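You operate a simulated robot arm through the tools that you are given. There is no shell and no other tool. Be economical: measure what you need, move in short steps, check, and stop when the job is done.

You are at the controls of a simulated two-armed robot. One attempt, no reset.

Task
Take the wicker basket on the island top and put it away on the shelf under the porch table. Push the end door on the stool side shut. Put the jam saucer in the big bowl of the sink. Take the bread roll from the island top and leave it on the worktop beside the air fryer. Open the larder pull-out drawer, fetch the yellow cheese and set it in the onion basket and shut the drawer again. Put the black stoneware pot from the island top on the cream small plate and the green stoneware pot on the plate with a red rim. Pull the shallow drawer beside the oven open. Do these in any order. Set down upright: stoneware pot.

Only the result counts: the job must be done as asked and must still hold three seconds after the hand-in. Knocking over, shifting, dropping, spilling or breaking anything else fails it.

Robot
Two 7-joint arms with two-finger parallel grippers on one trunk, on a base that drives. Base frame: it is fixed to the floor where the robot stands at the start and does not move with it; the origin is under the middle of the robot, x ahead of it, y to its left, z up. Lengths are in m, angles in degrees, forces in N, time in s.
The left shoulder is at the start at [0.07, 0.177, 1.145], the right one opposite. With the tool pointing down near the work surface each hand reaches from about 0.3 to 0.74 m from the robot's upright axis, wherever it stands, measured 20 degrees to its own side. Places, roughly: big bowl of the sink [-1.2, -1.9, 0.8]; bread roll (8x6x5 cm) [1.6, -1.5, 0.9]; end door on the stool side [1.2, 0.8, 0.5]; jam saucer (14x13x2 cm) [1.3, 0.5, 0.9]; larder pull-out drawer [1.8, -3.5, 0.5]; onion basket [1.7, -3.5, 0.3]; plate with a red rim (19x18x3 cm) [0.6, -1.4, 0.9]; shallow drawer beside the oven [-1.2, 0.7, 0.8]; shelf under the porch table [1.2, 2.6, 0.3]; small plate (15x15x3 cm) [0.5, -1.6, 0.9]; stoneware pot [1, -1.75, 1]; wicker basket (37x21x10 cm) [0.6, 0.1, 1]; worktop beside the air fryer (17x26 cm) [-1.1, -1.06, 0.92]; yellow cheese (10x7x6 cm) [1.6, -1, 0.9]. Payload 3.43 kg a hand.
The tool frame of a hand sits at the grasp point between the pads (the TCP): z along the fingers, y along the line on which they close. The tips reach 0.03 m beyond it. Largest opening 0.094 m; finger width 0.028, thickness 0.01; the body of the gripper, 0.05 by 0.096 m, starts 0.055 m behind the TCP.
Orientation is told as [roll, pitch, yaw] about the base's x, y, z axes, in that order, counted from this pose: with the fingers straight down and closing along the base's y, the tool's x points along the base's -x, its y along +y and its z along -z.

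Tools
- The arms move only by the tool move_arm. It takes "left_deltas", "right_deltas" or both (then of equal length, played together; a hand with none holds still); each is a list of rows, each an object of numbers (a shift or turn left out is 0, a gripper value left out holds the last): "rx", "ry", "rz": the turn, a rotation vector about the base's x, y, z in degrees; "dx", "dy", "dz": the shift along the base's x, y, z in m; "claw": the opening, from 0 (shut) to 1 (fully open). In form: [{"rx": .., "ry": .., "rz": .., "dx": .., "dy": .., "dz": .., "claw": ..}, ...]. A call has 1 to 8 rows; each row shifts and turns the commanded pose from where the row before left it. Rows are played at 5 a second. More than 0.05 m and 8.6 degrees between two rows, or a gripper value outside its range, and nothing of the call is played. A pose out of reach is approached as far as the arm can. The call stops where the force on the tool passes 40 N (or 10 N more than at its start, if that is more) or the arm is blocked; 0.2 s more then pass. Each finger travels about 0.153 m/s and halts on what it meets, pressing with about 27 N; the grip force reading is that of the motor and also rises with nothing between the fingers. The clock runs only during rows and for 0.2 s after the last one: add rows that do not move to give the fingers time. It gives the time, the measured TCP pose, the force on the tool (base axes), the opening and the grip force at its end, in the units of the frame above (readings bear some noise), with the torque about the TCP (base axes, N m) and any sound that the robot's microphone picked up, and new pictures: "views" is both (left out), scene, wrist or none (wrist: the cameras of the hands that moved).
- Cameras (640 x 400 px; columns grow to the right, rows downward): "scene" is now at [0.0857, 0.0736, 1.451]; the picture's right is [0.90, -0.45, 0.00], its down [-0.31, -0.62, -0.72] and it looks along [0.32, 0.65, -0.69] (base axes); focal length 214 px, centre (320, 200). "left" rides on the left gripper at [0.076, -0.014, -0.102] in its tool frame; the picture's right is [0.18, 0.98, 0.00], its down [-0.75, 0.14, -0.64] and it looks along [-0.63, 0.12, 0.77] (tool axes); focal length 243 px, centre (320, 200). "right" rides on the right gripper at [0.076, 0.014, -0.103] in its tool frame; the picture's right is [-0.18, 0.98, 0.00], its down [-0.75, -0.14, -0.64] and it looks along [-0.63, -0.12, 0.77] (tool axes); focal length 243 px, centre (320, 200). There is no depth. A picture from a camera that has moved, and an enlarged one, comes with that camera's place and axes in the base frame and with its lens.
- slide_trunk(by): slides the trunk up (or, below 0, down) by that many m; the arms and the scene camera ride with it, the base frame stays. It gives what a move gives, with no picture.
- roll_base(legs): drives the robot by 1 to 6 legs, each [ahead, turn to the left] in m and degrees, along the robot's own axes; the way and the turn of a leg run together, so that a leg with both is an arc; at most 1.5 m and 180 degrees a leg. The arms and the cameras ride along, it lands a little off, and it stops where it bumps. It gives what a move gives, and a new picture of the scene camera.
- aim_head(pan, tilt): turns the head with the scene camera to pan (to the left, within 86 degrees either way) and tilt (down, from -29 to 69), counted from straight ahead of the robot. It gives what a move gives, and a new picture of the scene camera.
- close_up(camera, box): a new picture of the part [left, top, right, bottom] of that camera's present view, enlarged. It takes no simulated time.
- hand_in(): hands the job in; it is judged then, once.

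Go step by step. Nothing tells you exact positions but the pictures and the camera data: compare them with the known pose of the tool, close in by small moves and look again before you grip or let go. The budget is 483 turns and 360 pictures, counting those below and the enlarged ones. Unless the task says otherwise, let go and move clear before handing in, and close with one line.

The tools are called after "Call:" as name(argument=value, ...) on one line, values as JSON. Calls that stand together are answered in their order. move_arm: Moves the arms, as the interface text tells. Its arguments: {"type":"object","properties":{"left_deltas":{"type":"array","items":{"type":"object","properties":{"rx":{"type":"number"},"ry":{"type":"number"},"rz":{"type":"number"},"dx":{"type":"number"},"dy":{"type":"number"},"dz":{"type":"number"},"claw":{"type":"number"}}}},"right_deltas":{"type":"array","items":{"type":"object","properties":{"rx":{"type":"number"},"ry":{"type":"number"},"rz":{"type":"number"},"dx":{"type":"number"},"dy":{"type":"number"},"dz":{"type":"number"},"claw":{"type":"number"}}}},"views":{"type":"string","enum":["both","scene","wrist","none"]}},"required":[]} The other tools are called the same way: slide_trunk (by) slides the trunk up or down; roll_base (legs) drives the base; aim_head (pan, tilt) turns the head that bears the scene camera; close_up (camera, box) takes an enlarged picture of a part of a camera's view; hand_in () hands the job in.

At the start:

```text
clock: 0.0
left_ee_pos: [0.3804, 0.4486, 1.2324]
left_ee_rot: [0.0, 0.0, -0.1]
left_wrist_force: [-0.1, 0.3, 0.2]
left_torque: [0.0, -0.04, 0.0]
left_opening: 0.0942
left_grasp_force: 0.0
right_ee_pos: [0.4146, 0.0838, 1.2352]
right_ee_rot: [0.0, 0.0, -0.1]
right_wrist_force: [-0.6, 0.1, 0.4]
right_torque: [0.0, 0.0, -0.01]
right_opening: 0.0941
right_grasp_force: 0.1
trunk travel left (down, up): [-0.725, 0.115]
robot x, y, heading: [-0.0015, -0.0024, 0.2]
head pan, tilt: [63.5, 43.8]
```

scene: 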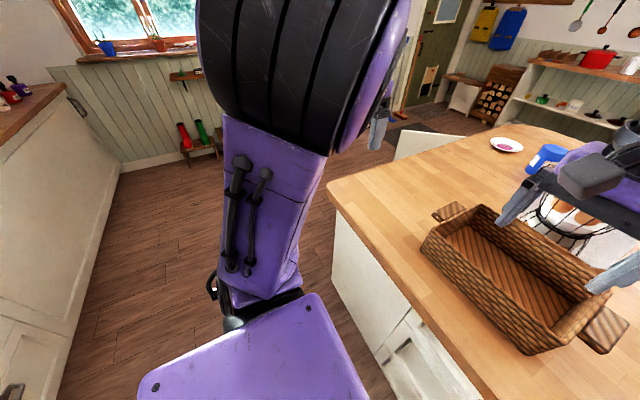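
right: 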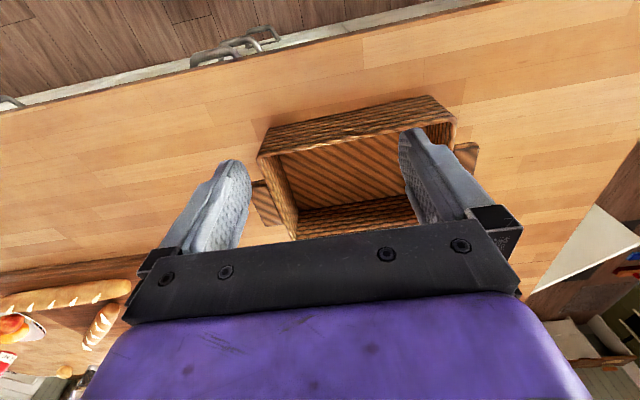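
left: 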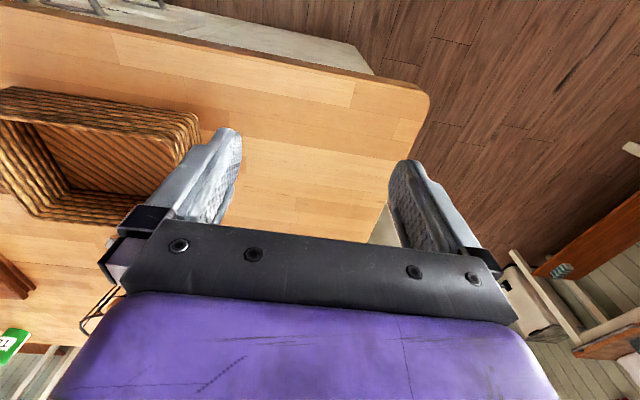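

The wicker basket sits on the island right in front of me, and the jam saucer is further back. I'll look around with the head first.

Call:
aim_head(pan=0, tilt=35)

Call:
aim_head(pan=-60, tilt=25)

Call:
aim_head(pan=60, tilt=15)

```text
clock: 1.3
left_ee_pos: [0.3791, 0.4486, 1.2337]
left_ee_rot: [0.1, 0.0, 0.1]
left_wrist_force: [0.4, 0.1, 0.7]
left_torque: [0.0, 0.01, -0.03]
left_opening: 0.0938
left_grasp_force: 0.1
right_ee_pos: [0.4153, 0.0849, 1.2359]
right_ee_rot: [-0.1, 0.0, 0.0]
right_wrist_force: [0.3, 0.9, -0.6]
right_torque: [0.0, -0.01, 0.01]
right_opening: 0.094
right_grasp_force: 0.0
trunk travel left (down, up): [-0.725, 0.115]
robot x, y, heading: [0.0023, 0.0043, 0.1]
head pan, tilt: [0.0, 35.0]
camera scene: at [0.137, 0.0001, 1.4642], right [0.0, -1.0, 0.0], down [-0.57, 0.0, -0.82], along [0.82, 0.0, -0.57], focal length 214 px, centre (320, 200)
```

scene: 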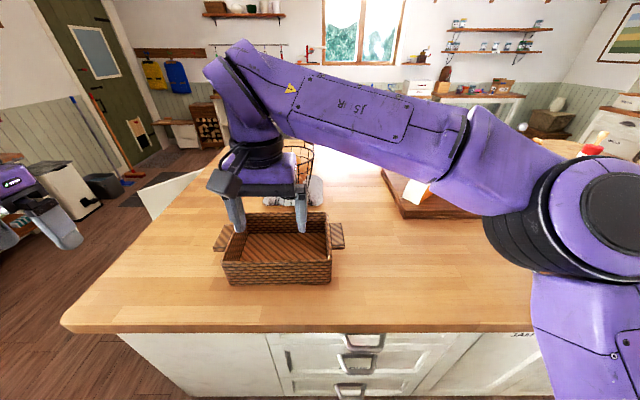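

```text
clock: 2.6
left_ee_pos: [0.3788, 0.4485, 1.2328]
left_ee_rot: [0.0, 0.0, 0.1]
left_wrist_force: [-0.3, -0.3, 0.0]
left_torque: [-0.01, -0.02, 0.01]
left_opening: 0.0937
left_grasp_force: 0.2
right_ee_pos: [0.4164, 0.0833, 1.2356]
right_ee_rot: [0.0, 0.0, 0.0]
right_wrist_force: [0.1, 0.0, -0.9]
right_torque: [0.0, 0.01, 0.02]
right_opening: 0.0939
right_grasp_force: 0.0
trunk travel left (down, up): [-0.725, 0.115]
robot x, y, heading: [-0.0027, -0.0013, -0.0]
head pan, tilt: [-60.0, 25.0]
camera scene: at [0.0951, -0.0797, 1.4799], right [-0.87, -0.5, 0.0], down [-0.21, 0.37, -0.91], along [0.45, -0.78, -0.42], focal length 214 px, centre (320, 200)
```

scene: 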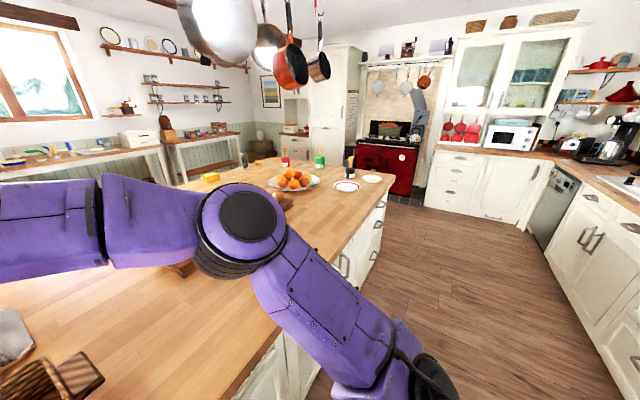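

```text
clock: 4.6
left_ee_pos: [0.3795, 0.4476, 1.2322]
left_ee_rot: [0.0, 0.0, 0.0]
left_wrist_force: [0.7, 0.1, -1.1]
left_torque: [-0.01, 0.03, -0.01]
left_opening: 0.0939
left_grasp_force: 0.0
right_ee_pos: [0.4152, 0.0836, 1.2359]
right_ee_rot: [0.1, 0.0, 0.0]
right_wrist_force: [0.1, -0.1, 0.4]
right_torque: [-0.02, 0.0, -0.02]
right_opening: 0.094
right_grasp_force: 0.0
trunk travel left (down, up): [-0.725, 0.115]
robot x, y, heading: [-0.0014, -0.001, 0.1]
head pan, tilt: [60.0, 15.0]
camera scene: at [0.0957, 0.0809, 1.4962], right [0.87, -0.5, 0.0], down [-0.13, -0.22, -0.97], along [0.48, 0.84, -0.26], focal length 214 px, centre (320, 200)
```

scene: 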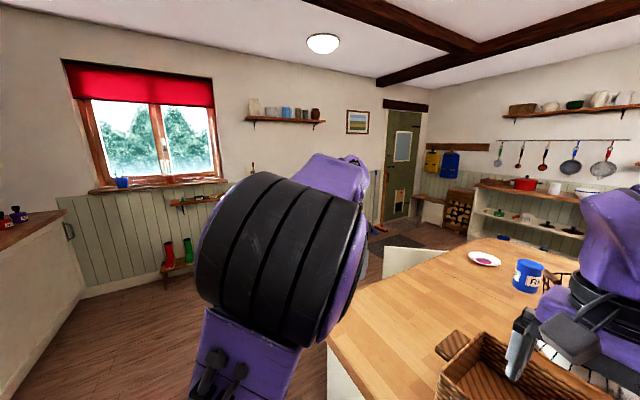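

Call:
aim_head(pan=15, tilt=50)

Call:
aim_head(pan=80, tilt=30)

Call:
aim_head(pan=30, tilt=15)

```text
clock: 5.8
left_ee_pos: [0.3798, 0.4483, 1.2321]
left_ee_rot: [-0.1, -0.1, 0.0]
left_wrist_force: [0.3, 0.7, 0.1]
left_torque: [-0.01, 0.04, 0.03]
left_opening: 0.094
left_grasp_force: 0.1
right_ee_pos: [0.4157, 0.0832, 1.2359]
right_ee_rot: [0.0, -0.1, 0.0]
right_wrist_force: [0.0, -0.7, 0.1]
right_torque: [-0.01, -0.01, -0.03]
right_opening: 0.094
right_grasp_force: 0.2
trunk travel left (down, up): [-0.725, 0.115]
robot x, y, heading: [-0.0034, 0.0009, 0.2]
head pan, tilt: [15.0, 50.0]
camera scene: at [0.1234, 0.0201, 1.4425], right [0.26, -0.97, 0.0], down [-0.74, -0.2, -0.64], along [0.62, 0.17, -0.77], focal length 214 px, centre (320, 200)
```

scene: 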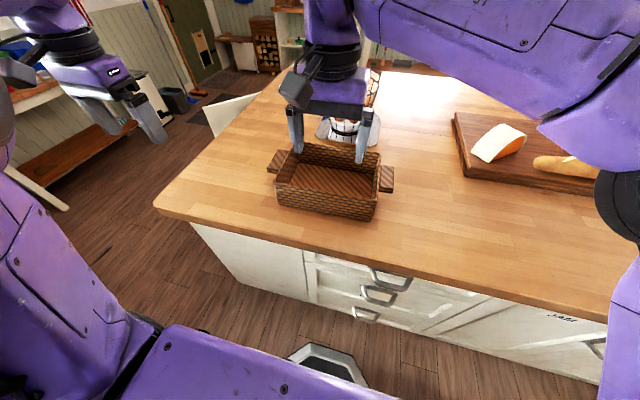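

```text
clock: 7.1
left_ee_pos: [0.3792, 0.4484, 1.2335]
left_ee_rot: [0.0, -0.1, 0.0]
left_wrist_force: [0.3, 0.1, -0.4]
left_torque: [-0.01, 0.0, 0.02]
left_opening: 0.0942
left_grasp_force: 0.0
right_ee_pos: [0.4158, 0.0838, 1.2353]
right_ee_rot: [0.0, 0.1, 0.0]
right_wrist_force: [-0.6, -0.9, 0.1]
right_torque: [0.02, -0.01, -0.02]
right_opening: 0.0937
right_grasp_force: 0.1
trunk travel left (down, up): [-0.725, 0.115]
robot x, y, heading: [-0.0026, -0.0013, -0.1]
head pan, tilt: [80.0, 30.0]
camera scene: at [0.0648, 0.0891, 1.4719], right [0.98, -0.17, 0.0], down [-0.09, -0.49, -0.87], along [0.15, 0.85, -0.5], focal length 214 px, centre (320, 200)
```

scene: 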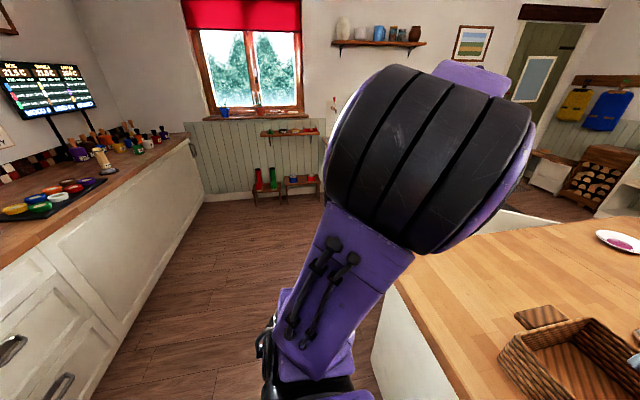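

```text
clock: 8.3
left_ee_pos: [0.3795, 0.4479, 1.233]
left_ee_rot: [0.0, 0.0, 0.0]
left_wrist_force: [0.2, 0.1, 0.3]
left_torque: [-0.01, 0.0, 0.03]
left_opening: 0.0941
left_grasp_force: 0.1
right_ee_pos: [0.4159, 0.0842, 1.2355]
right_ee_rot: [0.0, 0.0, 0.0]
right_wrist_force: [0.6, -0.6, 0.0]
right_torque: [0.0, 0.03, 0.01]
right_opening: 0.094
right_grasp_force: 0.1
trunk travel left (down, up): [-0.725, 0.115]
robot x, y, heading: [0.0017, 0.0045, 0.1]
head pan, tilt: [30.0, 15.0]
camera scene: at [0.1298, 0.0468, 1.4961], right [0.5, -0.87, 0.0], down [-0.22, -0.13, -0.97], along [0.84, 0.48, -0.26], focal length 214 px, centre (320, 200)
```

scene: 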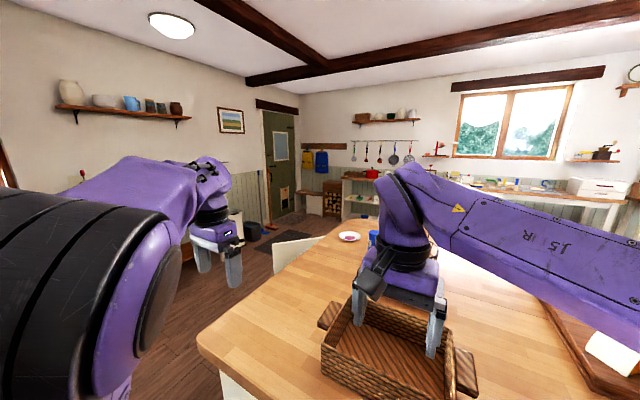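

Call:
aim_head(pan=10, tilt=45)

Call:
move_arm(right_deltas=[{"dy": -0.05}, {"dy": -0.05}, {"dy": -0.05}, {"dy": -0.05}, {"dy": -0.05}], views="none")

Call:
close_up(camera="scene", box=[200, 120, 440, 270])

```text
clock: 9.2
left_ee_pos: [0.3791, 0.4483, 1.2335]
left_ee_rot: [0.0, 0.1, 0.0]
left_wrist_force: [-0.2, -0.1, 0.6]
left_torque: [0.04, 0.04, -0.02]
left_opening: 0.0942
left_grasp_force: 0.1
right_ee_pos: [0.4145, 0.0842, 1.235]
right_ee_rot: [0.0, 0.0, 0.0]
right_wrist_force: [-0.1, 0.8, -0.1]
right_torque: [0.0, 0.06, 0.0]
right_opening: 0.0937
right_grasp_force: 0.0
trunk travel left (down, up): [-0.725, 0.115]
robot x, y, heading: [-0.0015, 0.0032, -0.2]
head pan, tilt: [10.0, 45.0]
camera scene: at [0.1291, 0.0142, 1.4494], right [0.17, -0.98, 0.0], down [-0.7, -0.12, -0.71], along [0.7, 0.12, -0.71], focal length 214 px, centre (320, 200)
```

scene: 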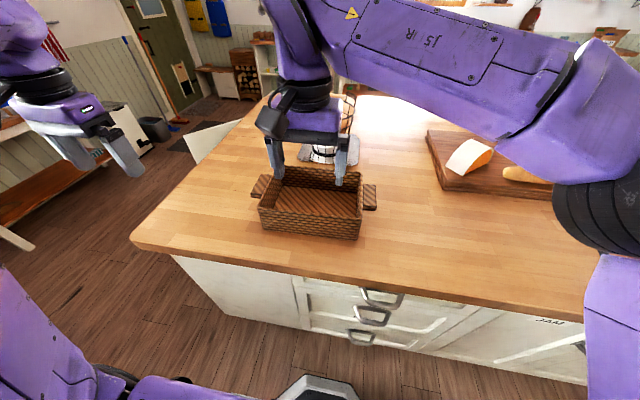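

```text
clock: 10.4
left_ee_pos: [0.3788, 0.4449, 1.2345]
left_ee_rot: [0.1, -0.1, 0.1]
left_wrist_force: [-1.2, -1.2, 0.0]
left_torque: [0.0, -0.02, -0.03]
left_opening: 0.0942
left_grasp_force: 0.0
right_ee_pos: [0.4135, -0.1715, 1.2373]
right_ee_rot: [0.3, 0.0, 0.1]
right_wrist_force: [-0.2, 0.4, 1.0]
right_torque: [0.01, 0.02, 0.0]
right_opening: 0.0941
right_grasp_force: 0.0
trunk travel left (down, up): [-0.725, 0.115]
robot x, y, heading: [-0.0044, -0.001, 0.1]
head pan, tilt: [10.0, 45.0]
```

```text
2.67 times, centred on (320, 195) of scene
camera zoom: at [0.1281, 0.0109, 1.4495], right [0.17, -0.98, 0.0], down [-0.7, -0.12, -0.71], along [0.7, 0.12, -0.71], focal length 572 px, centre (320, 213)
```

zoom: 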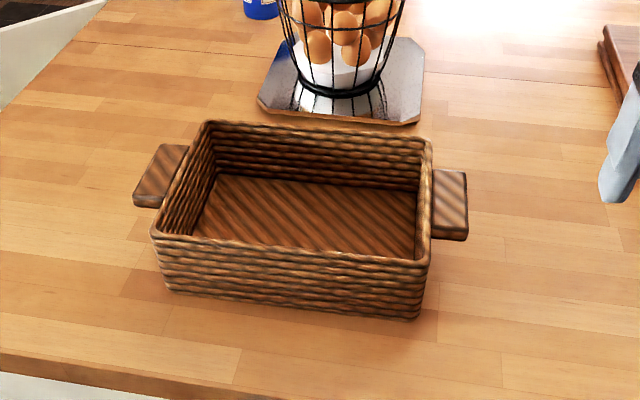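

Call:
move_arm(right_deltas=[{"rz": 8.5}, {"rz": 8.5}, {"rz": 8.5}, {"rz": 8.5}, {"rz": 8.5}, {"rz": 8.5}, {"rz": 8.5}, {"rz": 8.5}], left_deltas=[{"rz": -8.5}, {"rz": -8.5}, {"rz": -8.5}, {"rz": -8.5}, {"rz": -8.5}, {"rz": -8.5}, {"rz": -8.5}, {"rz": -8.5}], views="none")

Call:
move_arm(right_deltas=[{"rz": 8.5}, {"rz": 8.5}, {"rz": 5}, {"ry": -8.5}, {"ry": -8.5}, {"ry": -8.5}, {"ry": -8.5}, {"ry": -8.5}], left_deltas=[{"rz": -8.5}, {"rz": -8.5}, {"rz": -5}, {"ry": -8.5}, {"ry": -8.5}, {"ry": -8.5}, {"ry": -8.5}, {"ry": -8.5}])

```text
clock: 12.2
left_ee_pos: [0.3787, 0.448, 1.2336]
left_ee_rot: [0.0, 0.1, -68.1]
left_wrist_force: [-0.1, -0.6, 0.0]
left_torque: [0.02, 0.03, -0.03]
left_opening: 0.0935
left_grasp_force: 0.0
right_ee_pos: [0.4152, -0.1681, 1.2369]
right_ee_rot: [0.0, -0.1, 0.0]
right_wrist_force: [0.4, -0.5, 0.1]
right_torque: [0.02, -0.01, -0.02]
right_opening: 0.0942
right_grasp_force: 0.0
right hand out of reach, approached as far as the arm can: row 1, 2, 3, 4, 5, 6, 7, 8
trunk travel left (down, up): [-0.725, 0.115]
robot x, y, heading: [-0.0002, 0.0019, 0.1]
head pan, tilt: [10.0, 45.0]
```

```text
clock: 14.1
left_ee_pos: [0.3851, 0.4648, 1.2296]
left_ee_rot: [42.8, -0.7, -90.1]
left_wrist_force: [0.2, 0.4, 0.5]
left_torque: [-0.01, -0.02, -0.01]
left_opening: 0.0941
left_grasp_force: 0.0
left hand out of reach, approached as far as the arm can: row 7, 8
right_ee_pos: [0.4144, -0.1654, 1.2362]
right_ee_rot: [0.0, -42.7, -0.1]
right_wrist_force: [-0.1, -0.4, 0.4]
right_torque: [0.02, 0.05, -0.01]
right_opening: 0.0941
right_grasp_force: 0.1
right hand out of reach, approached as far as the arm can: row 1, 2, 3
trunk travel left (down, up): [-0.725, 0.115]
robot x, y, heading: [-0.0018, 0.001, -0.0]
head pan, tilt: [10.0, 45.0]
camera scene: at [0.128, 0.0137, 1.4495], right [0.17, -0.98, 0.0], down [-0.7, -0.12, -0.71], along [0.7, 0.12, -0.71], focal length 214 px, centre (320, 200)
camera right: at [0.2894, -0.1525, 1.2603], right [0.13, 0.98, 0.13], down [0.12, -0.14, 0.98], along [0.98, -0.12, -0.14], focal length 243 px, centre (320, 200)
camera left: at [0.3044, 0.5416, 1.2949], right [0.72, 0.19, 0.67], down [-0.33, -0.75, 0.58], along [0.61, -0.64, -0.48], focal length 243 px, centre (320, 200)
```

scene: 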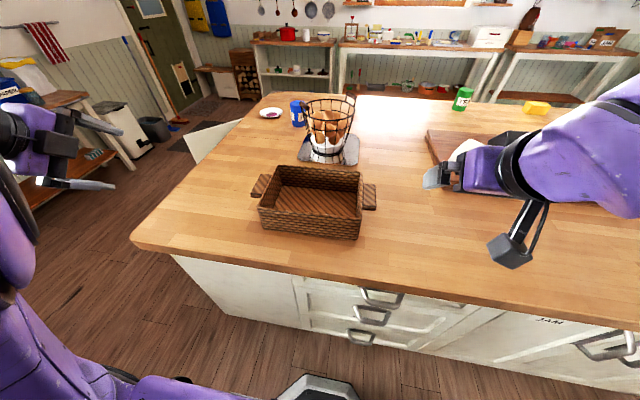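
right: 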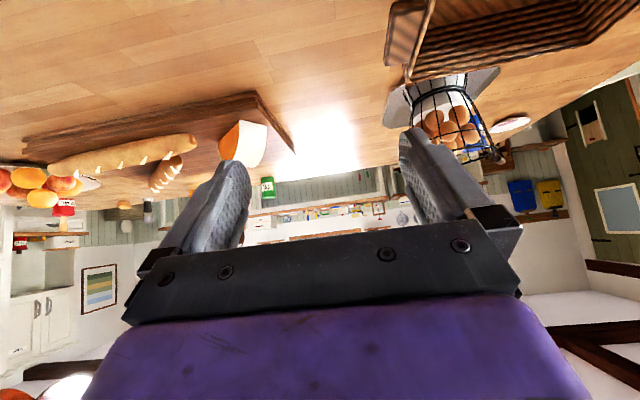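
left: 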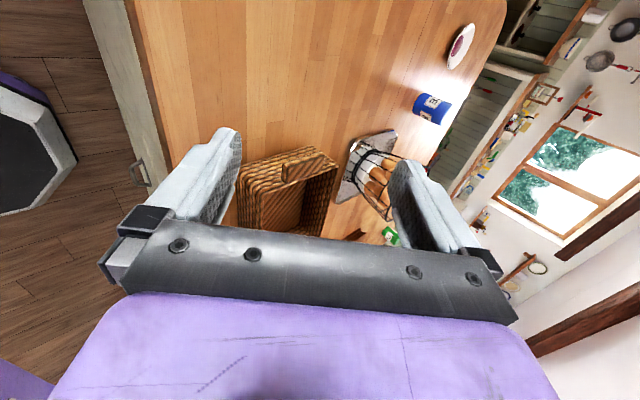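

Call:
move_arm(right_deltas=[{"rx": 8.5}, {"rx": 8.5}, {"rx": 8.5}, {"rx": 8.5}, {"rx": 8.5}, {"rx": 8.5}, {"rx": 8.5}, {"rx": 8.5}], left_deltas=[{"dx": 0.03}, {"dx": 0.03}, {"dx": 0.03}, {"ry": -8.5}, {"ry": -8.5}, {"ry": -8.5}, {"ry": -8.5}, {"ry": -8.5}], views="scene")

```text
clock: 15.8
left_ee_pos: [0.4699, 0.4781, 1.2282]
left_ee_rot: [85.8, -2.3, -89.0]
left_wrist_force: [0.6, -0.2, 1.0]
left_torque: [0.01, 0.01, 0.02]
left_opening: 0.0939
left_grasp_force: 0.1
left hand out of reach, approached as far as the arm can: row 8
right_ee_pos: [0.4158, -0.1642, 1.237]
right_ee_rot: [73.5, -14.4, -40.2]
right_wrist_force: [0.6, 0.0, -0.3]
right_torque: [0.0, -0.02, 0.0]
right_opening: 0.0943
right_grasp_force: 0.1
trunk travel left (down, up): [-0.725, 0.115]
robot x, y, heading: [0.0022, 0.0042, -0.1]
head pan, tilt: [10.0, 45.0]
camera scene: at [0.1289, 0.0145, 1.4494], right [0.17, -0.98, 0.0], down [-0.7, -0.12, -0.71], along [0.7, 0.12, -0.71], focal length 214 px, centre (320, 200)
```

scene: 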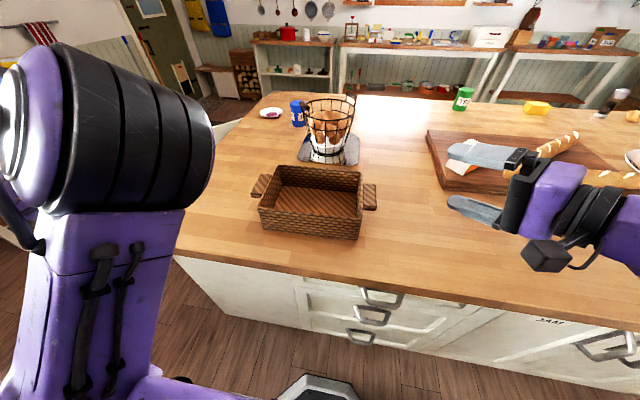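

Call:
move_arm(right_deltas=[{"rx": 7.3}, {"rx": 7.2}, {"rx": 7.2}, {"dx": 0.03, "dz": -0.03}, {"dx": 0.03, "dz": -0.03}, {"dx": 0.03, "dz": -0.03}, {"dz": -0.03}, {"dz": -0.03}], left_deltas=[{"rz": -8.5}, {"rz": -8.5}, {"rz": -8.5}, {"rz": -8.5, "dz": -0.03}, {"rz": -8.5, "dz": -0.03}, {"dz": -0.03}, {"dz": -0.03}, {"dz": -0.03, "dy": -0.02}], views="both")

```text
clock: 17.6
left_ee_pos: [0.476, 0.451, 1.0923]
left_ee_rot: [85.1, 0.0, -132.5]
left_wrist_force: [-0.7, 0.3, -0.7]
left_torque: [0.01, -0.01, -0.05]
left_opening: 0.0941
left_grasp_force: 0.1
left hand out of reach, approached as far as the arm can: row 8
right_ee_pos: [0.5166, -0.1691, 1.0888]
right_ee_rot: [90.0, -0.2, -42.6]
right_wrist_force: [0.3, -0.5, 0.9]
right_torque: [0.01, -0.05, 0.05]
right_opening: 0.0939
right_grasp_force: 0.0
right hand out of reach, approached as far as the arm can: row 2, 3
trunk travel left (down, up): [-0.725, 0.115]
robot x, y, heading: [-0.0019, 0.0029, -0.0]
head pan, tilt: [10.0, 45.0]
camera scene: at [0.1298, 0.0135, 1.4493], right [0.17, -0.98, 0.0], down [-0.7, -0.12, -0.71], along [0.7, 0.12, -0.71], focal length 214 px, centre (320, 200)
camera right: at [0.3913, -0.1929, 1.1032], right [0.13, -0.12, 0.98], down [0.12, -0.98, -0.14], along [0.98, 0.14, -0.12], focal length 243 px, centre (320, 200)
camera left: at [0.4515, 0.5767, 1.088], right [0.19, 0.08, 0.98], down [-0.97, -0.13, 0.2], along [0.14, -0.99, 0.05], focal length 243 px, centre (320, 200)
```

scene: 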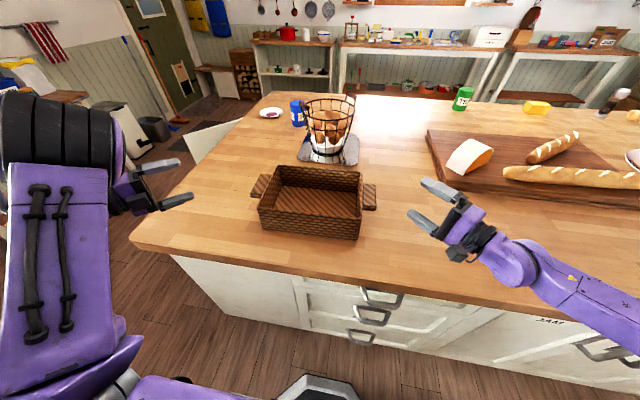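
right: 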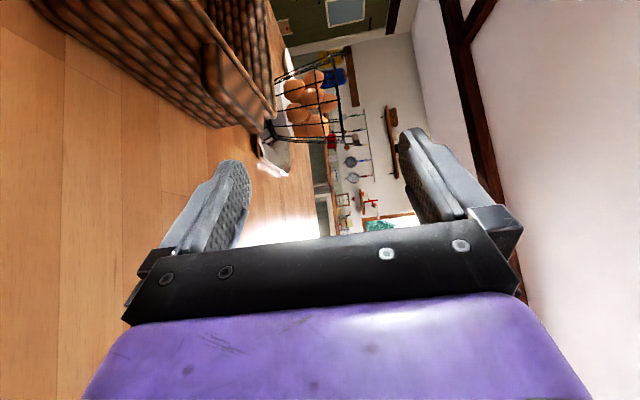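
left: 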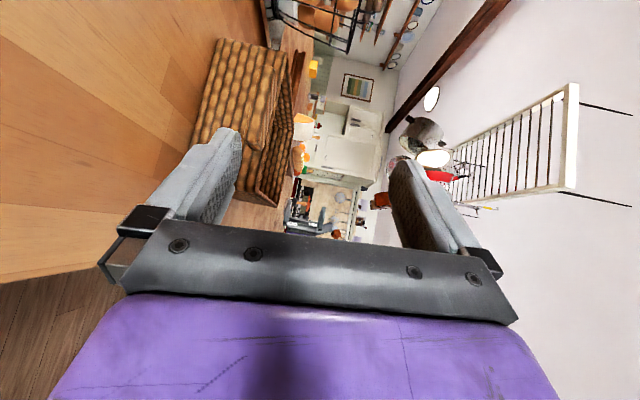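

Call:
move_arm(right_deltas=[{"claw": 0.7, "dx": 0.01, "dy": 0.01, "dz": -0.02}, {"dx": 0.01, "dy": 0.01, "dz": -0.02}, {"dx": 0.01, "dy": 0.01, "dz": -0.02}, {"dx": 0.01, "dy": 0.015, "dz": -0.02}, {"dz": -0.009}], left_deltas=[{"claw": 0.7, "dx": 0.018, "dy": -0.02, "dz": -0.02}, {"dx": 0.018, "dy": -0.02, "dz": -0.02}, {"dx": 0.018, "dy": -0.02, "dz": -0.02}, {"dx": 0.018, "dy": -0.02, "dz": -0.02}, {"dy": -0.02, "dz": -0.012}], views="both")

```text
clock: 18.9
left_ee_pos: [0.5585, 0.4306, 1.0985]
left_ee_rot: [84.8, -0.4, -132.9]
left_wrist_force: [0.1, -0.1, 0.1]
left_torque: [0.02, 0.02, -0.01]
left_opening: 0.0658
left_grasp_force: 0.0
left hand out of reach, approached as far as the arm can: row 1, 2, 3, 4, 5
right_ee_pos: [0.5522, -0.1249, 1.0007]
right_ee_rot: [89.9, -0.3, -42.5]
right_wrist_force: [0.2, -1.0, 0.6]
right_torque: [0.01, -0.01, -0.04]
right_opening: 0.066
right_grasp_force: 0.1
trunk travel left (down, up): [-0.725, 0.115]
robot x, y, heading: [-0.0019, 0.0001, -0.0]
head pan, tilt: [10.0, 45.0]
camera scene: at [0.1279, 0.013, 1.4495], right [0.17, -0.98, 0.0], down [-0.7, -0.12, -0.71], along [0.7, 0.12, -0.71], focal length 214 px, centre (320, 200)
camera right: at [0.4276, -0.1491, 1.0154], right [0.13, -0.12, 0.98], down [0.12, -0.98, -0.14], along [0.98, 0.14, -0.12], focal length 243 px, centre (320, 200)
camera left: at [0.534, 0.5562, 1.0914], right [0.2, 0.08, 0.98], down [-0.97, -0.12, 0.21], along [0.14, -0.99, 0.05], focal length 243 px, centre (320, 200)
```

scene: 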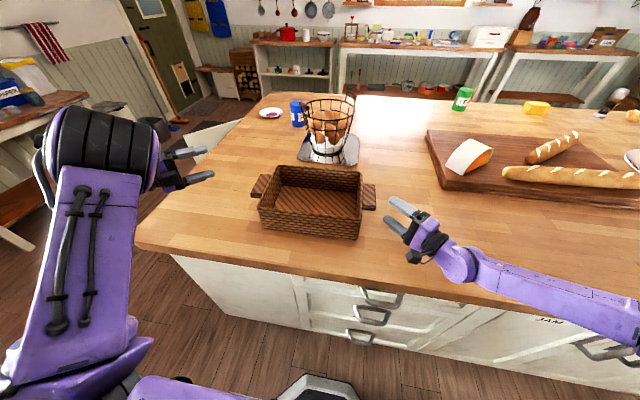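
right: 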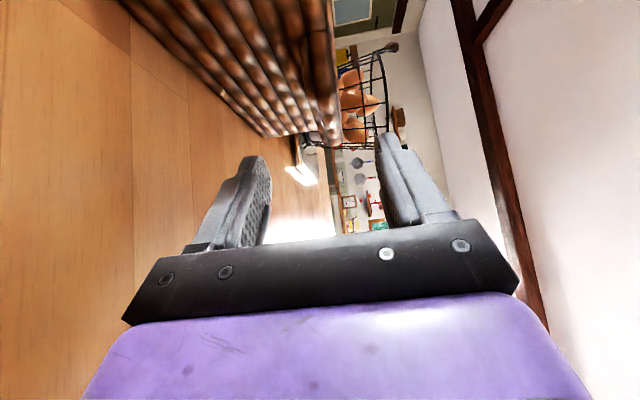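
left: 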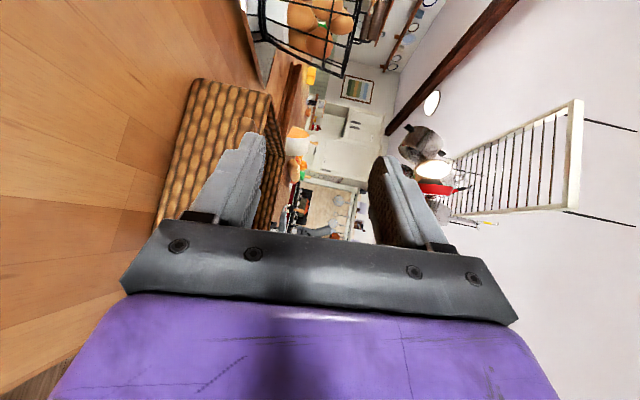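

Call:
move_arm(left_deltas=[{"rx": -6.2, "ry": 5.7, "dz": 0.03}, {"rx": -6.2, "ry": 5.7, "dz": 0.03}, {"rx": -6.2, "ry": 5.7}, {"rx": -6.2, "ry": 5.7}, {"rx": -6.2, "ry": 5.7}, {"rx": -6.2, "ry": 5.7}, {"rx": -6.2, "ry": 5.7}, {"rx": -6.2, "ry": 5.7}], views="none")

Call:
move_arm(left_deltas=[{"rx": -6.2, "ry": 5.7}, {"rx": -6.2, "ry": 5.7}, {"rx": -6.2, "ry": 5.7}, {"rx": -6.2, "ry": 5.7}, {"rx": -6.2, "ry": 5.7}, {"rx": -6.2, "ry": 5.7}, {"rx": -6.2, "ry": 5.7}, {"rx": -6.2, "ry": 5.7}], views="none")

Call:
move_arm(left_deltas=[{"rx": -6.2, "ry": 5.7}, {"rx": -6.2, "ry": 5.7}, {"rx": -6.2, "ry": 5.7}, {"rx": -6.2, "ry": 5.7}, {"rx": -6.2, "ry": 5.7}, {}], views="scene")

```text
clock: 20.6
left_ee_pos: [0.5604, 0.4305, 1.1536]
left_ee_rot: [84.7, -67.6, -132.5]
left_wrist_force: [0.1, -0.3, -0.2]
left_torque: [-0.01, 0.0, 0.02]
left_opening: 0.0659
left_grasp_force: 0.0
right_ee_pos: [0.5521, -0.1233, 1.0002]
right_ee_rot: [89.7, -0.3, -42.5]
right_wrist_force: [0.2, 0.1, 0.1]
right_torque: [0.01, 0.01, -0.01]
right_opening: 0.0658
right_grasp_force: 0.1
trunk travel left (down, up): [-0.725, 0.115]
robot x, y, heading: [0.004, -0.0018, -0.3]
head pan, tilt: [10.0, 45.0]
```

```text
clock: 22.4
left_ee_pos: [0.5612, 0.4291, 1.154]
left_ee_rot: [-94.9, -45.1, 47.3]
left_wrist_force: [-0.4, 0.5, 0.5]
left_torque: [-0.01, 0.01, 0.03]
left_opening: 0.0657
left_grasp_force: 0.0
right_ee_pos: [0.5521, -0.1229, 1.0006]
right_ee_rot: [89.8, -0.3, -42.5]
right_wrist_force: [0.2, -0.3, 0.7]
right_torque: [0.02, -0.01, 0.01]
right_opening: 0.0659
right_grasp_force: 0.1
trunk travel left (down, up): [-0.725, 0.115]
robot x, y, heading: [0.0006, 0.0018, -0.1]
head pan, tilt: [10.0, 45.0]
```

```text
clock: 23.9
left_ee_pos: [0.5599, 0.429, 1.1528]
left_ee_rot: [-94.9, -3.0, 47.3]
left_wrist_force: [-0.2, -0.2, 0.4]
left_torque: [-0.01, 0.0, 0.0]
left_opening: 0.0658
left_grasp_force: 0.1
right_ee_pos: [0.5526, -0.1232, 1.0009]
right_ee_rot: [89.8, -0.2, -42.5]
right_wrist_force: [-0.5, -0.7, 0.7]
right_torque: [-0.01, -0.01, -0.02]
right_opening: 0.0659
right_grasp_force: 0.0
trunk travel left (down, up): [-0.725, 0.115]
robot x, y, heading: [0.0016, 0.001, -0.1]
head pan, tilt: [10.0, 45.0]
camera scene: at [0.1291, 0.0142, 1.4493], right [0.17, -0.98, 0.0], down [-0.7, -0.12, -0.71], along [0.7, 0.12, -0.71], focal length 214 px, centre (320, 200)
```

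scene: 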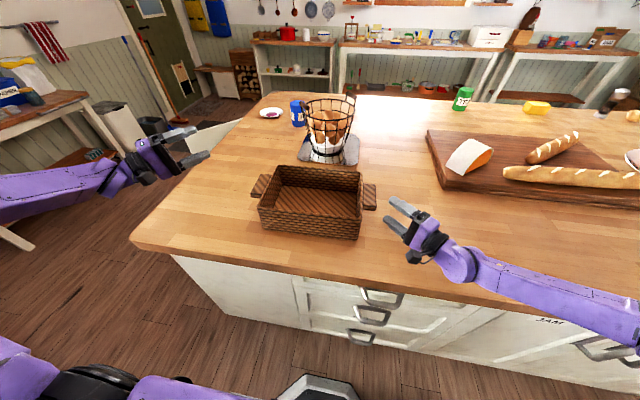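

Call:
move_arm(left_deltas=[{"rx": 1.2, "ry": 5.6, "dz": -0.04}, {"dz": -0.04, "dy": -0.02}, {"dz": -0.04, "dy": -0.02}, {"dz": -0.035, "dy": -0.02, "dx": -0.005}, {"dy": -0.015, "dx": -0.005}], views="both")

Call:
close_up(camera="scene", box=[220, 130, 440, 270])

```text
clock: 25.1
left_ee_pos: [0.5519, 0.3531, 0.9974]
left_ee_rot: [-90.1, -0.3, 47.2]
left_wrist_force: [-0.7, 0.5, 0.4]
left_torque: [-0.02, 0.03, 0.0]
left_opening: 0.0658
left_grasp_force: 0.1
right_ee_pos: [0.5524, -0.123, 1.0006]
right_ee_rot: [89.9, -0.1, -42.5]
right_wrist_force: [0.9, -0.8, -0.2]
right_torque: [0.01, 0.02, -0.01]
right_opening: 0.066
right_grasp_force: 0.0
trunk travel left (down, up): [-0.725, 0.115]
robot x, y, heading: [0.0001, -0.0013, -0.1]
head pan, tilt: [10.0, 45.0]
camera scene: at [0.1282, 0.0134, 1.4495], right [0.17, -0.98, 0.0], down [-0.7, -0.12, -0.71], along [0.7, 0.12, -0.71], focal length 214 px, centre (320, 200)
camera left: at [0.4245, 0.3668, 1.011], right [-0.12, -0.13, -0.98], down [0.04, 0.99, -0.14], along [0.99, -0.06, -0.11], focal length 243 px, centre (320, 200)
```

scene: 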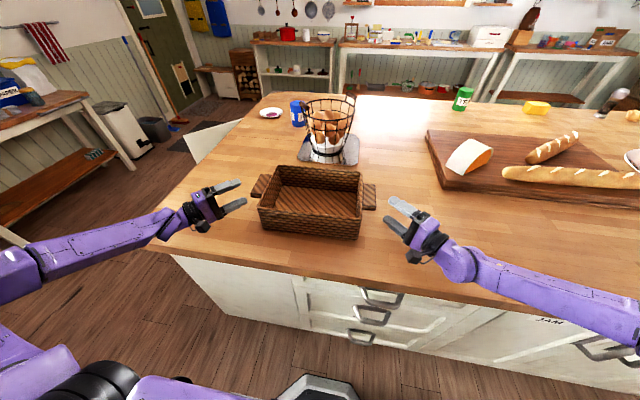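
left: 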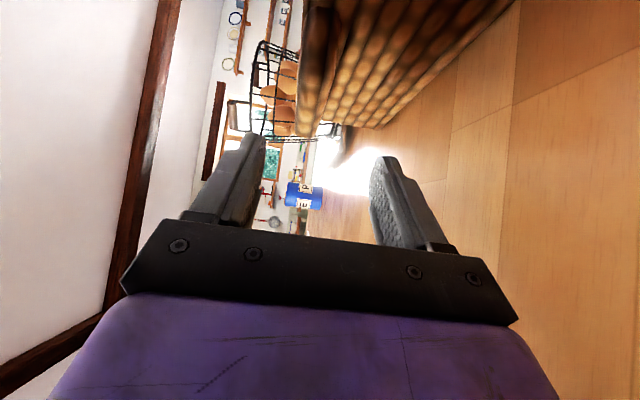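

```text
2.86 times, centred on (330, 200) of scene
camera zoom: at [0.1282, 0.0134, 1.4495], right [0.17, -0.98, 0.0], down [-0.7, -0.12, -0.71], along [0.7, 0.12, -0.71], focal length 613 px, centre (291, 200)
```

zoom: 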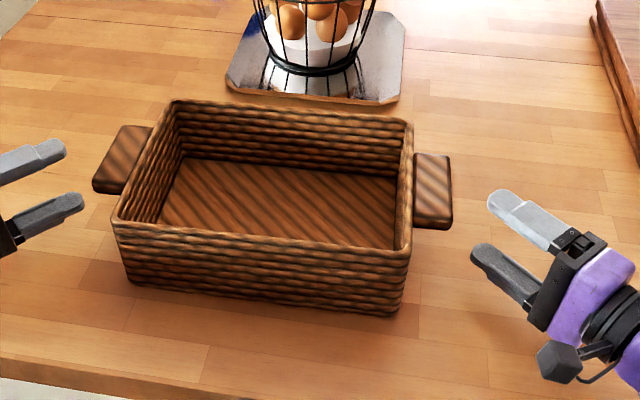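

Call:
move_arm(right_deltas=[{"dx": 0.012, "dy": 0.019, "dz": 0.002}, {"dx": 0.012, "dy": 0.018}, {"dx": 0.013, "dy": 0.018}, {}], left_deltas=[{"dx": 0.012, "dy": -0.023, "dz": 0.005}, {"dx": 0.013, "dy": -0.022}, {"dx": 0.013, "dy": -0.022}, {}], views="both")

Call:
close_up(camera="scene", box=[220, 130, 440, 270])

```text
clock: 26.1
left_ee_pos: [0.5888, 0.2859, 1.0019]
left_ee_rot: [-90.0, -0.2, 47.2]
left_wrist_force: [1.2, 0.5, -1.3]
left_torque: [0.06, -0.03, 0.04]
left_opening: 0.066
left_grasp_force: 0.4
right_ee_pos: [0.5903, -0.0681, 1.0015]
right_ee_rot: [89.8, -0.2, -42.5]
right_wrist_force: [-0.3, -0.6, 0.0]
right_torque: [0.0, -0.01, -0.04]
right_opening: 0.0658
right_grasp_force: 0.0
trunk travel left (down, up): [-0.725, 0.115]
robot x, y, heading: [-0.0023, -0.0013, 0.0]
head pan, tilt: [10.0, 45.0]
camera scene: at [0.1284, 0.014, 1.4494], right [0.17, -0.98, 0.0], down [-0.7, -0.12, -0.71], along [0.7, 0.12, -0.71], focal length 214 px, centre (320, 200)
camera right: at [0.4663, -0.0919, 1.0154], right [0.14, -0.12, 0.98], down [0.12, -0.98, -0.14], along [0.98, 0.14, -0.12], focal length 243 px, centre (320, 200)
camera left: at [0.4618, 0.3006, 1.0151], right [-0.12, -0.13, -0.98], down [0.04, 0.99, -0.14], along [0.99, -0.06, -0.11], focal length 243 px, centre (320, 200)
```

scene: 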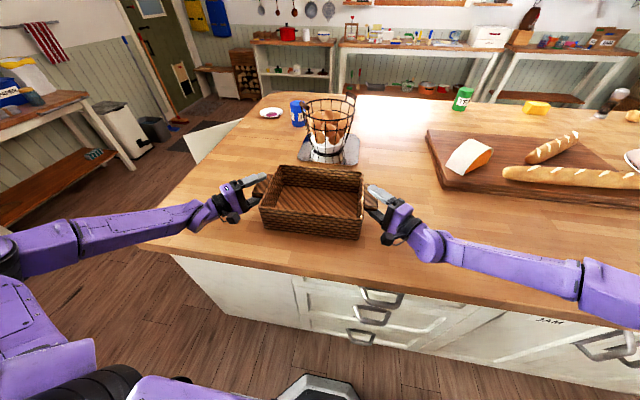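
right: 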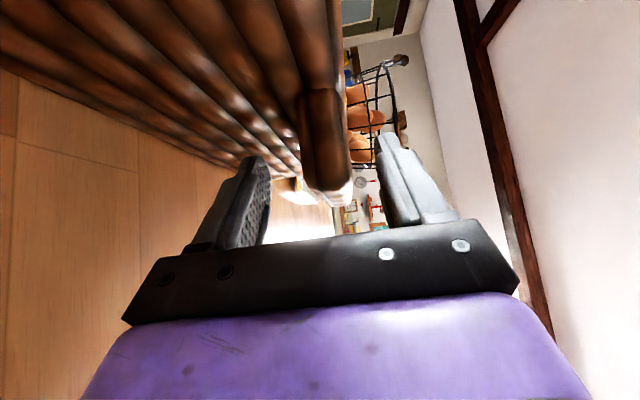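
left: 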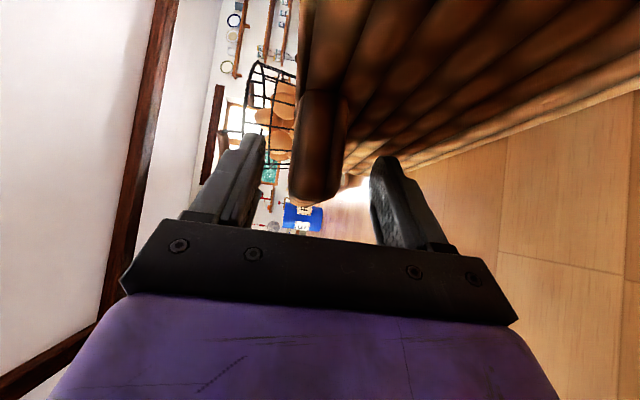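

```text
2.86 times, centred on (330, 200) of scene
camera zoom: at [0.1284, 0.014, 1.4494], right [0.17, -0.98, 0.0], down [-0.7, -0.12, -0.71], along [0.7, 0.12, -0.71], focal length 613 px, centre (291, 200)
```

zoom: 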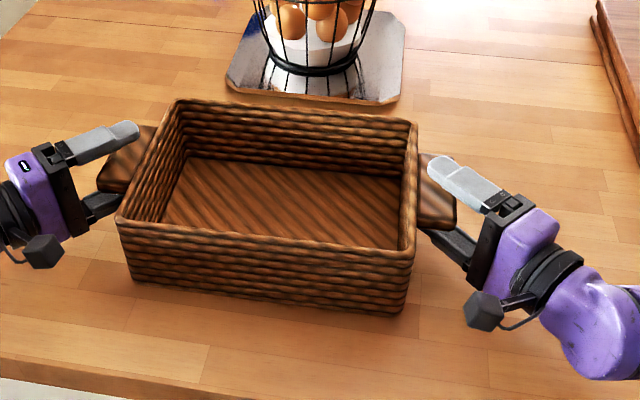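

Call:
move_arm(right_deltas=[{"claw": 0}, {}, {}, {}], left_deltas=[{"claw": 0}, {}, {}, {}], views="scene")

Call:
move_arm(right_deltas=[{"dz": 0.02}, {"dz": 0.03}, {"dz": 0.03}, {"dz": 0.03}], left_deltas=[{"dz": 0.02}, {"dz": 0.03}, {"dz": 0.03}, {"dz": 0.03}], views="scene")

```text
clock: 27.1
left_ee_pos: [0.5877, 0.2867, 1.0083]
left_ee_rot: [-90.5, -0.5, 47.2]
left_wrist_force: [12.1, 2.8, 35.0]
left_torque: [0.06, 1.05, -0.25]
left_opening: 0.0246
left_grasp_force: 27.6
right_ee_pos: [0.5901, -0.0675, 1.0089]
right_ee_rot: [90.4, -0.6, -42.4]
right_wrist_force: [12.5, 2.3, 35.6]
right_torque: [-0.11, 0.82, 0.11]
right_opening: 0.0243
right_grasp_force: 27.1
trunk travel left (down, up): [-0.725, 0.115]
robot x, y, heading: [-0.0013, -0.0013, -0.0]
head pan, tilt: [10.0, 45.0]
camera scene: at [0.1242, 0.0133, 1.4504], right [0.17, -0.98, 0.0], down [-0.69, -0.12, -0.71], along [0.7, 0.12, -0.7], focal length 214 px, centre (320, 200)
```

scene: 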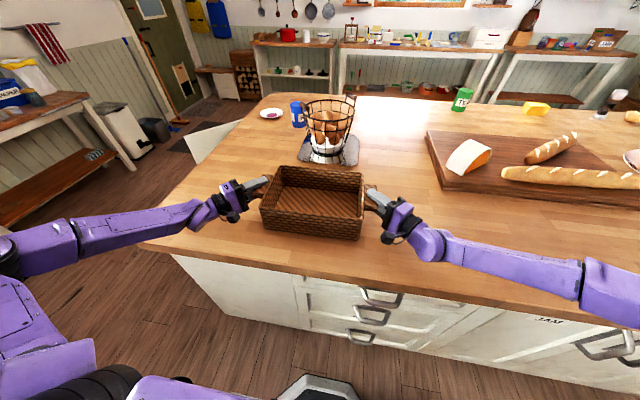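

```text
clock: 28.1
left_ee_pos: [0.5901, 0.287, 1.1126]
left_ee_rot: [-90.0, -0.2, 47.1]
left_wrist_force: [-5.2, -8.5, -3.8]
left_torque: [0.18, 0.22, -0.7]
left_opening: 0.0241
left_grasp_force: 26.6
right_ee_pos: [0.5886, -0.0675, 1.1108]
right_ee_rot: [89.7, -0.2, -42.5]
right_wrist_force: [3.0, 9.5, -0.8]
right_torque: [0.26, -0.17, -0.87]
right_opening: 0.0245
right_grasp_force: 26.8
trunk travel left (down, up): [-0.725, 0.115]
robot x, y, heading: [0.0032, -0.0004, -0.3]
head pan, tilt: [10.0, 45.0]
camera scene: at [0.1285, 0.0145, 1.4492], right [0.17, -0.98, 0.0], down [-0.7, -0.12, -0.71], along [0.7, 0.12, -0.71], focal length 214 px, centre (320, 200)
```

scene: 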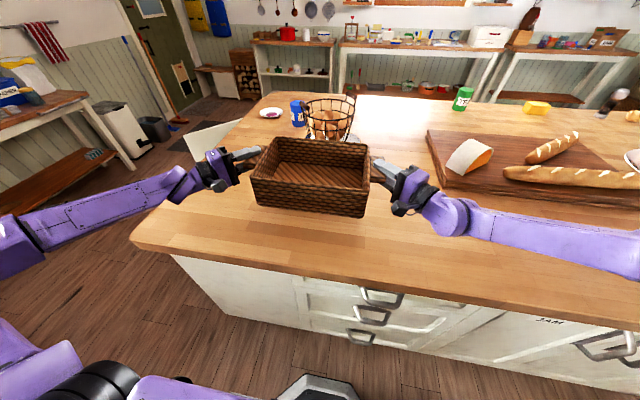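

Call:
roll_base(legs=[[-0.28, 0]])

Call:
roll_base(legs=[[0, 85]])

```text
clock: 30.0
left_ee_pos: [0.3073, 0.2871, 1.1127]
left_ee_rot: [-89.9, -0.2, 47.2]
left_wrist_force: [-1.1, -12.1, -2.7]
left_torque: [0.12, 0.12, -0.17]
left_opening: 0.0244
left_grasp_force: 26.3
right_ee_pos: [0.3074, -0.0678, 1.1094]
right_ee_rot: [89.8, -0.1, -42.4]
right_wrist_force: [1.6, 12.8, -0.5]
right_torque: [0.21, -0.12, -0.13]
right_opening: 0.0246
right_grasp_force: 27.6
trunk travel left (down, up): [-0.725, 0.115]
robot x, y, heading: [-0.2857, 0.0015, 0.1]
head pan, tilt: [10.0, 45.0]
camera scene: at [-0.1534, 0.0142, 1.4492], right [0.17, -0.98, 0.0], down [-0.7, -0.12, -0.71], along [0.7, 0.12, -0.71], focal length 214 px, centre (320, 200)
```

scene: 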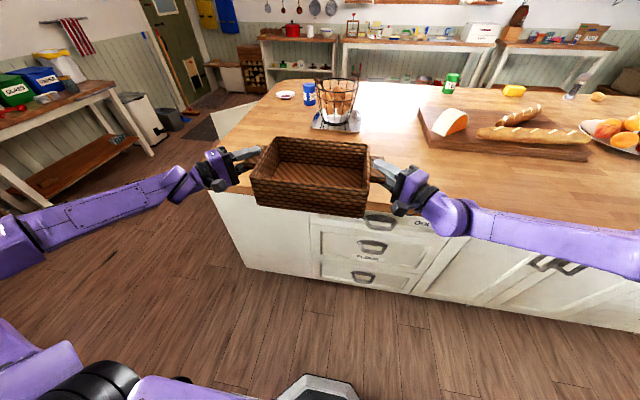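

```text
clock: 34.0
left_ee_pos: [-0.5125, 0.6152, 1.1129]
left_ee_rot: [-90.0, -0.2, 131.7]
left_wrist_force: [0.0, 0.6, -2.4]
left_torque: [-0.16, 0.09, -0.08]
left_opening: 0.0243
left_grasp_force: 27.2
right_ee_pos: [-0.1605, 0.5806, 1.11]
right_ee_rot: [89.8, -0.2, 42.1]
right_wrist_force: [-0.4, 0.1, -1.4]
right_torque: [0.18, 0.21, 0.05]
right_opening: 0.0248
right_grasp_force: 27.2
trunk travel left (down, up): [-0.725, 0.115]
robot x, y, heading: [-0.2809, 0.0003, 84.3]
head pan, tilt: [10.0, 45.0]
camera scene: at [-0.2866, 0.1315, 1.4493], right [1.0, 0.08, 0.0], down [0.06, -0.71, -0.71], along [-0.06, 0.7, -0.71], focal length 214 px, centre (320, 200)
```

scene: 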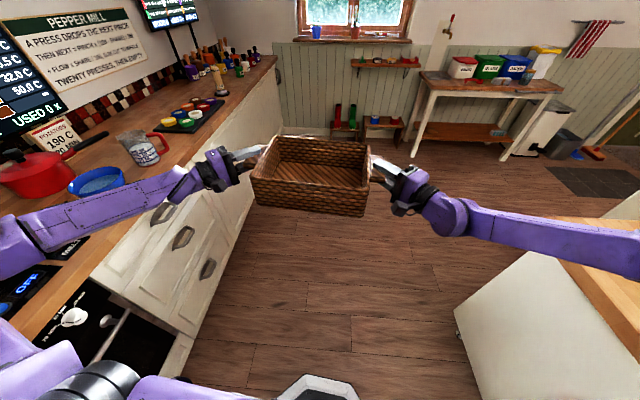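

Call:
roll_base(legs=[[1.45, 0], [0, -84]])

Call:
aim_head(pan=45, tilt=35)

Call:
aim_head(pan=-45, tilt=45)

```text
clock: 44.7
left_ee_pos: [0.4755, 1.669, 1.1139]
left_ee_rot: [-90.0, -0.2, 45.0]
left_wrist_force: [-0.2, -0.5, -2.0]
left_torque: [0.05, 0.12, 0.09]
left_opening: 0.0245
left_grasp_force: 26.9
right_ee_pos: [0.4622, 1.3129, 1.1092]
right_ee_rot: [89.8, -0.1, -44.6]
right_wrist_force: [-0.6, 0.4, -0.5]
right_torque: [0.26, -0.11, -0.2]
right_opening: 0.0247
right_grasp_force: 26.8
trunk travel left (down, up): [-0.725, 0.115]
robot x, y, heading: [-0.1251, 1.4029, -2.0]
head pan, tilt: [10.0, 45.0]
camera scene: at [0.0052, 1.4119, 1.4493], right [0.14, -0.99, 0.0], down [-0.7, -0.1, -0.71], along [0.7, 0.1, -0.71], focal length 214 px, centre (320, 200)
```

scene: 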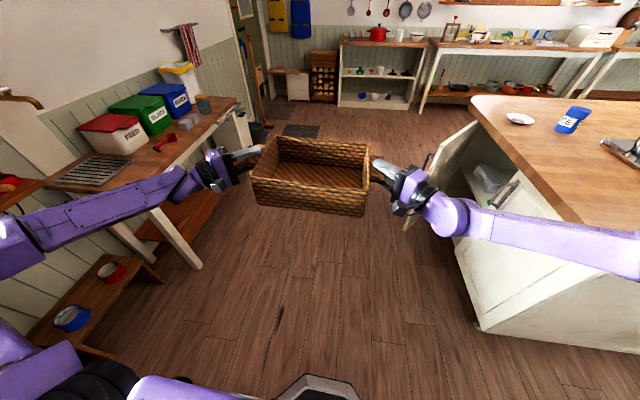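

```text
clock: 45.7
left_ee_pos: [0.4768, 1.6675, 1.1121]
left_ee_rot: [-90.0, -0.2, 44.9]
left_wrist_force: [0.1, 0.4, -2.9]
left_torque: [0.12, 0.16, 0.03]
left_opening: 0.0241
left_grasp_force: 26.6
right_ee_pos: [0.4617, 1.3134, 1.1103]
right_ee_rot: [89.9, -0.3, -44.6]
right_wrist_force: [-0.8, 0.7, -0.2]
right_torque: [0.22, -0.11, 0.08]
right_opening: 0.0248
right_grasp_force: 27.0
trunk travel left (down, up): [-0.725, 0.115]
robot x, y, heading: [-0.1215, 1.402, -1.9]
head pan, tilt: [45.0, 35.0]
camera scene: at [-0.0107, 1.4607, 1.4641], right [0.68, -0.73, 0.0], down [-0.42, -0.39, -0.82], along [0.6, 0.56, -0.57], focal length 214 px, centre (320, 200)
```

scene: 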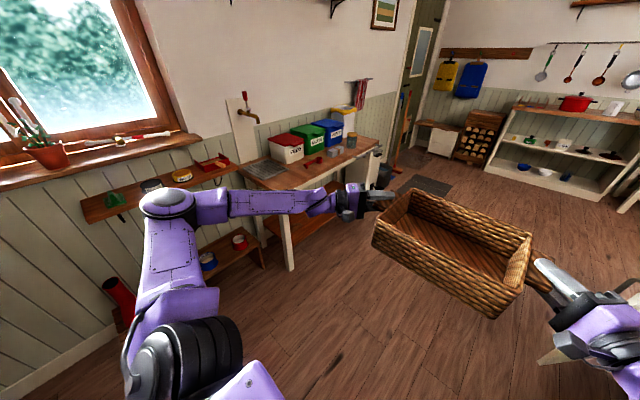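

```text
clock: 47.3
left_ee_pos: [0.476, 1.6685, 1.1124]
left_ee_rot: [-90.0, -0.2, 45.0]
left_wrist_force: [-1.0, -0.4, -2.2]
left_torque: [0.09, 0.11, -0.04]
left_opening: 0.0246
left_grasp_force: 27.6
right_ee_pos: [0.4613, 1.3134, 1.1098]
right_ee_rot: [89.8, -0.2, -44.7]
right_wrist_force: [0.3, 0.7, -0.8]
right_torque: [0.23, -0.08, -0.04]
right_opening: 0.0243
right_grasp_force: 26.9
trunk travel left (down, up): [-0.725, 0.115]
robot x, y, heading: [-0.1259, 1.4028, -2.2]
head pan, tilt: [-45.0, 45.0]
camera scene: at [-0.02, 1.3413, 1.4493], right [-0.73, -0.68, 0.0], down [-0.48, 0.52, -0.71], along [0.48, -0.52, -0.71], focal length 214 px, centre (320, 200)
```

scene: 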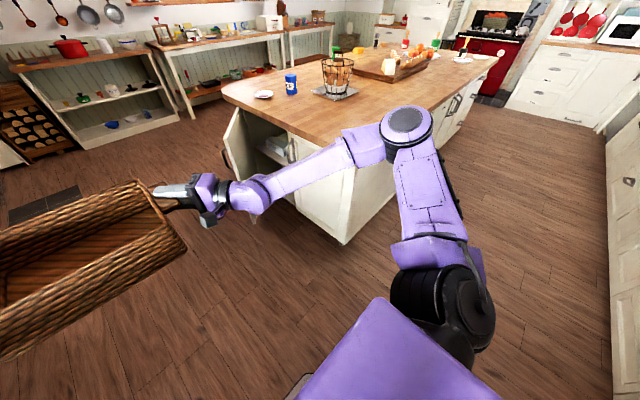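

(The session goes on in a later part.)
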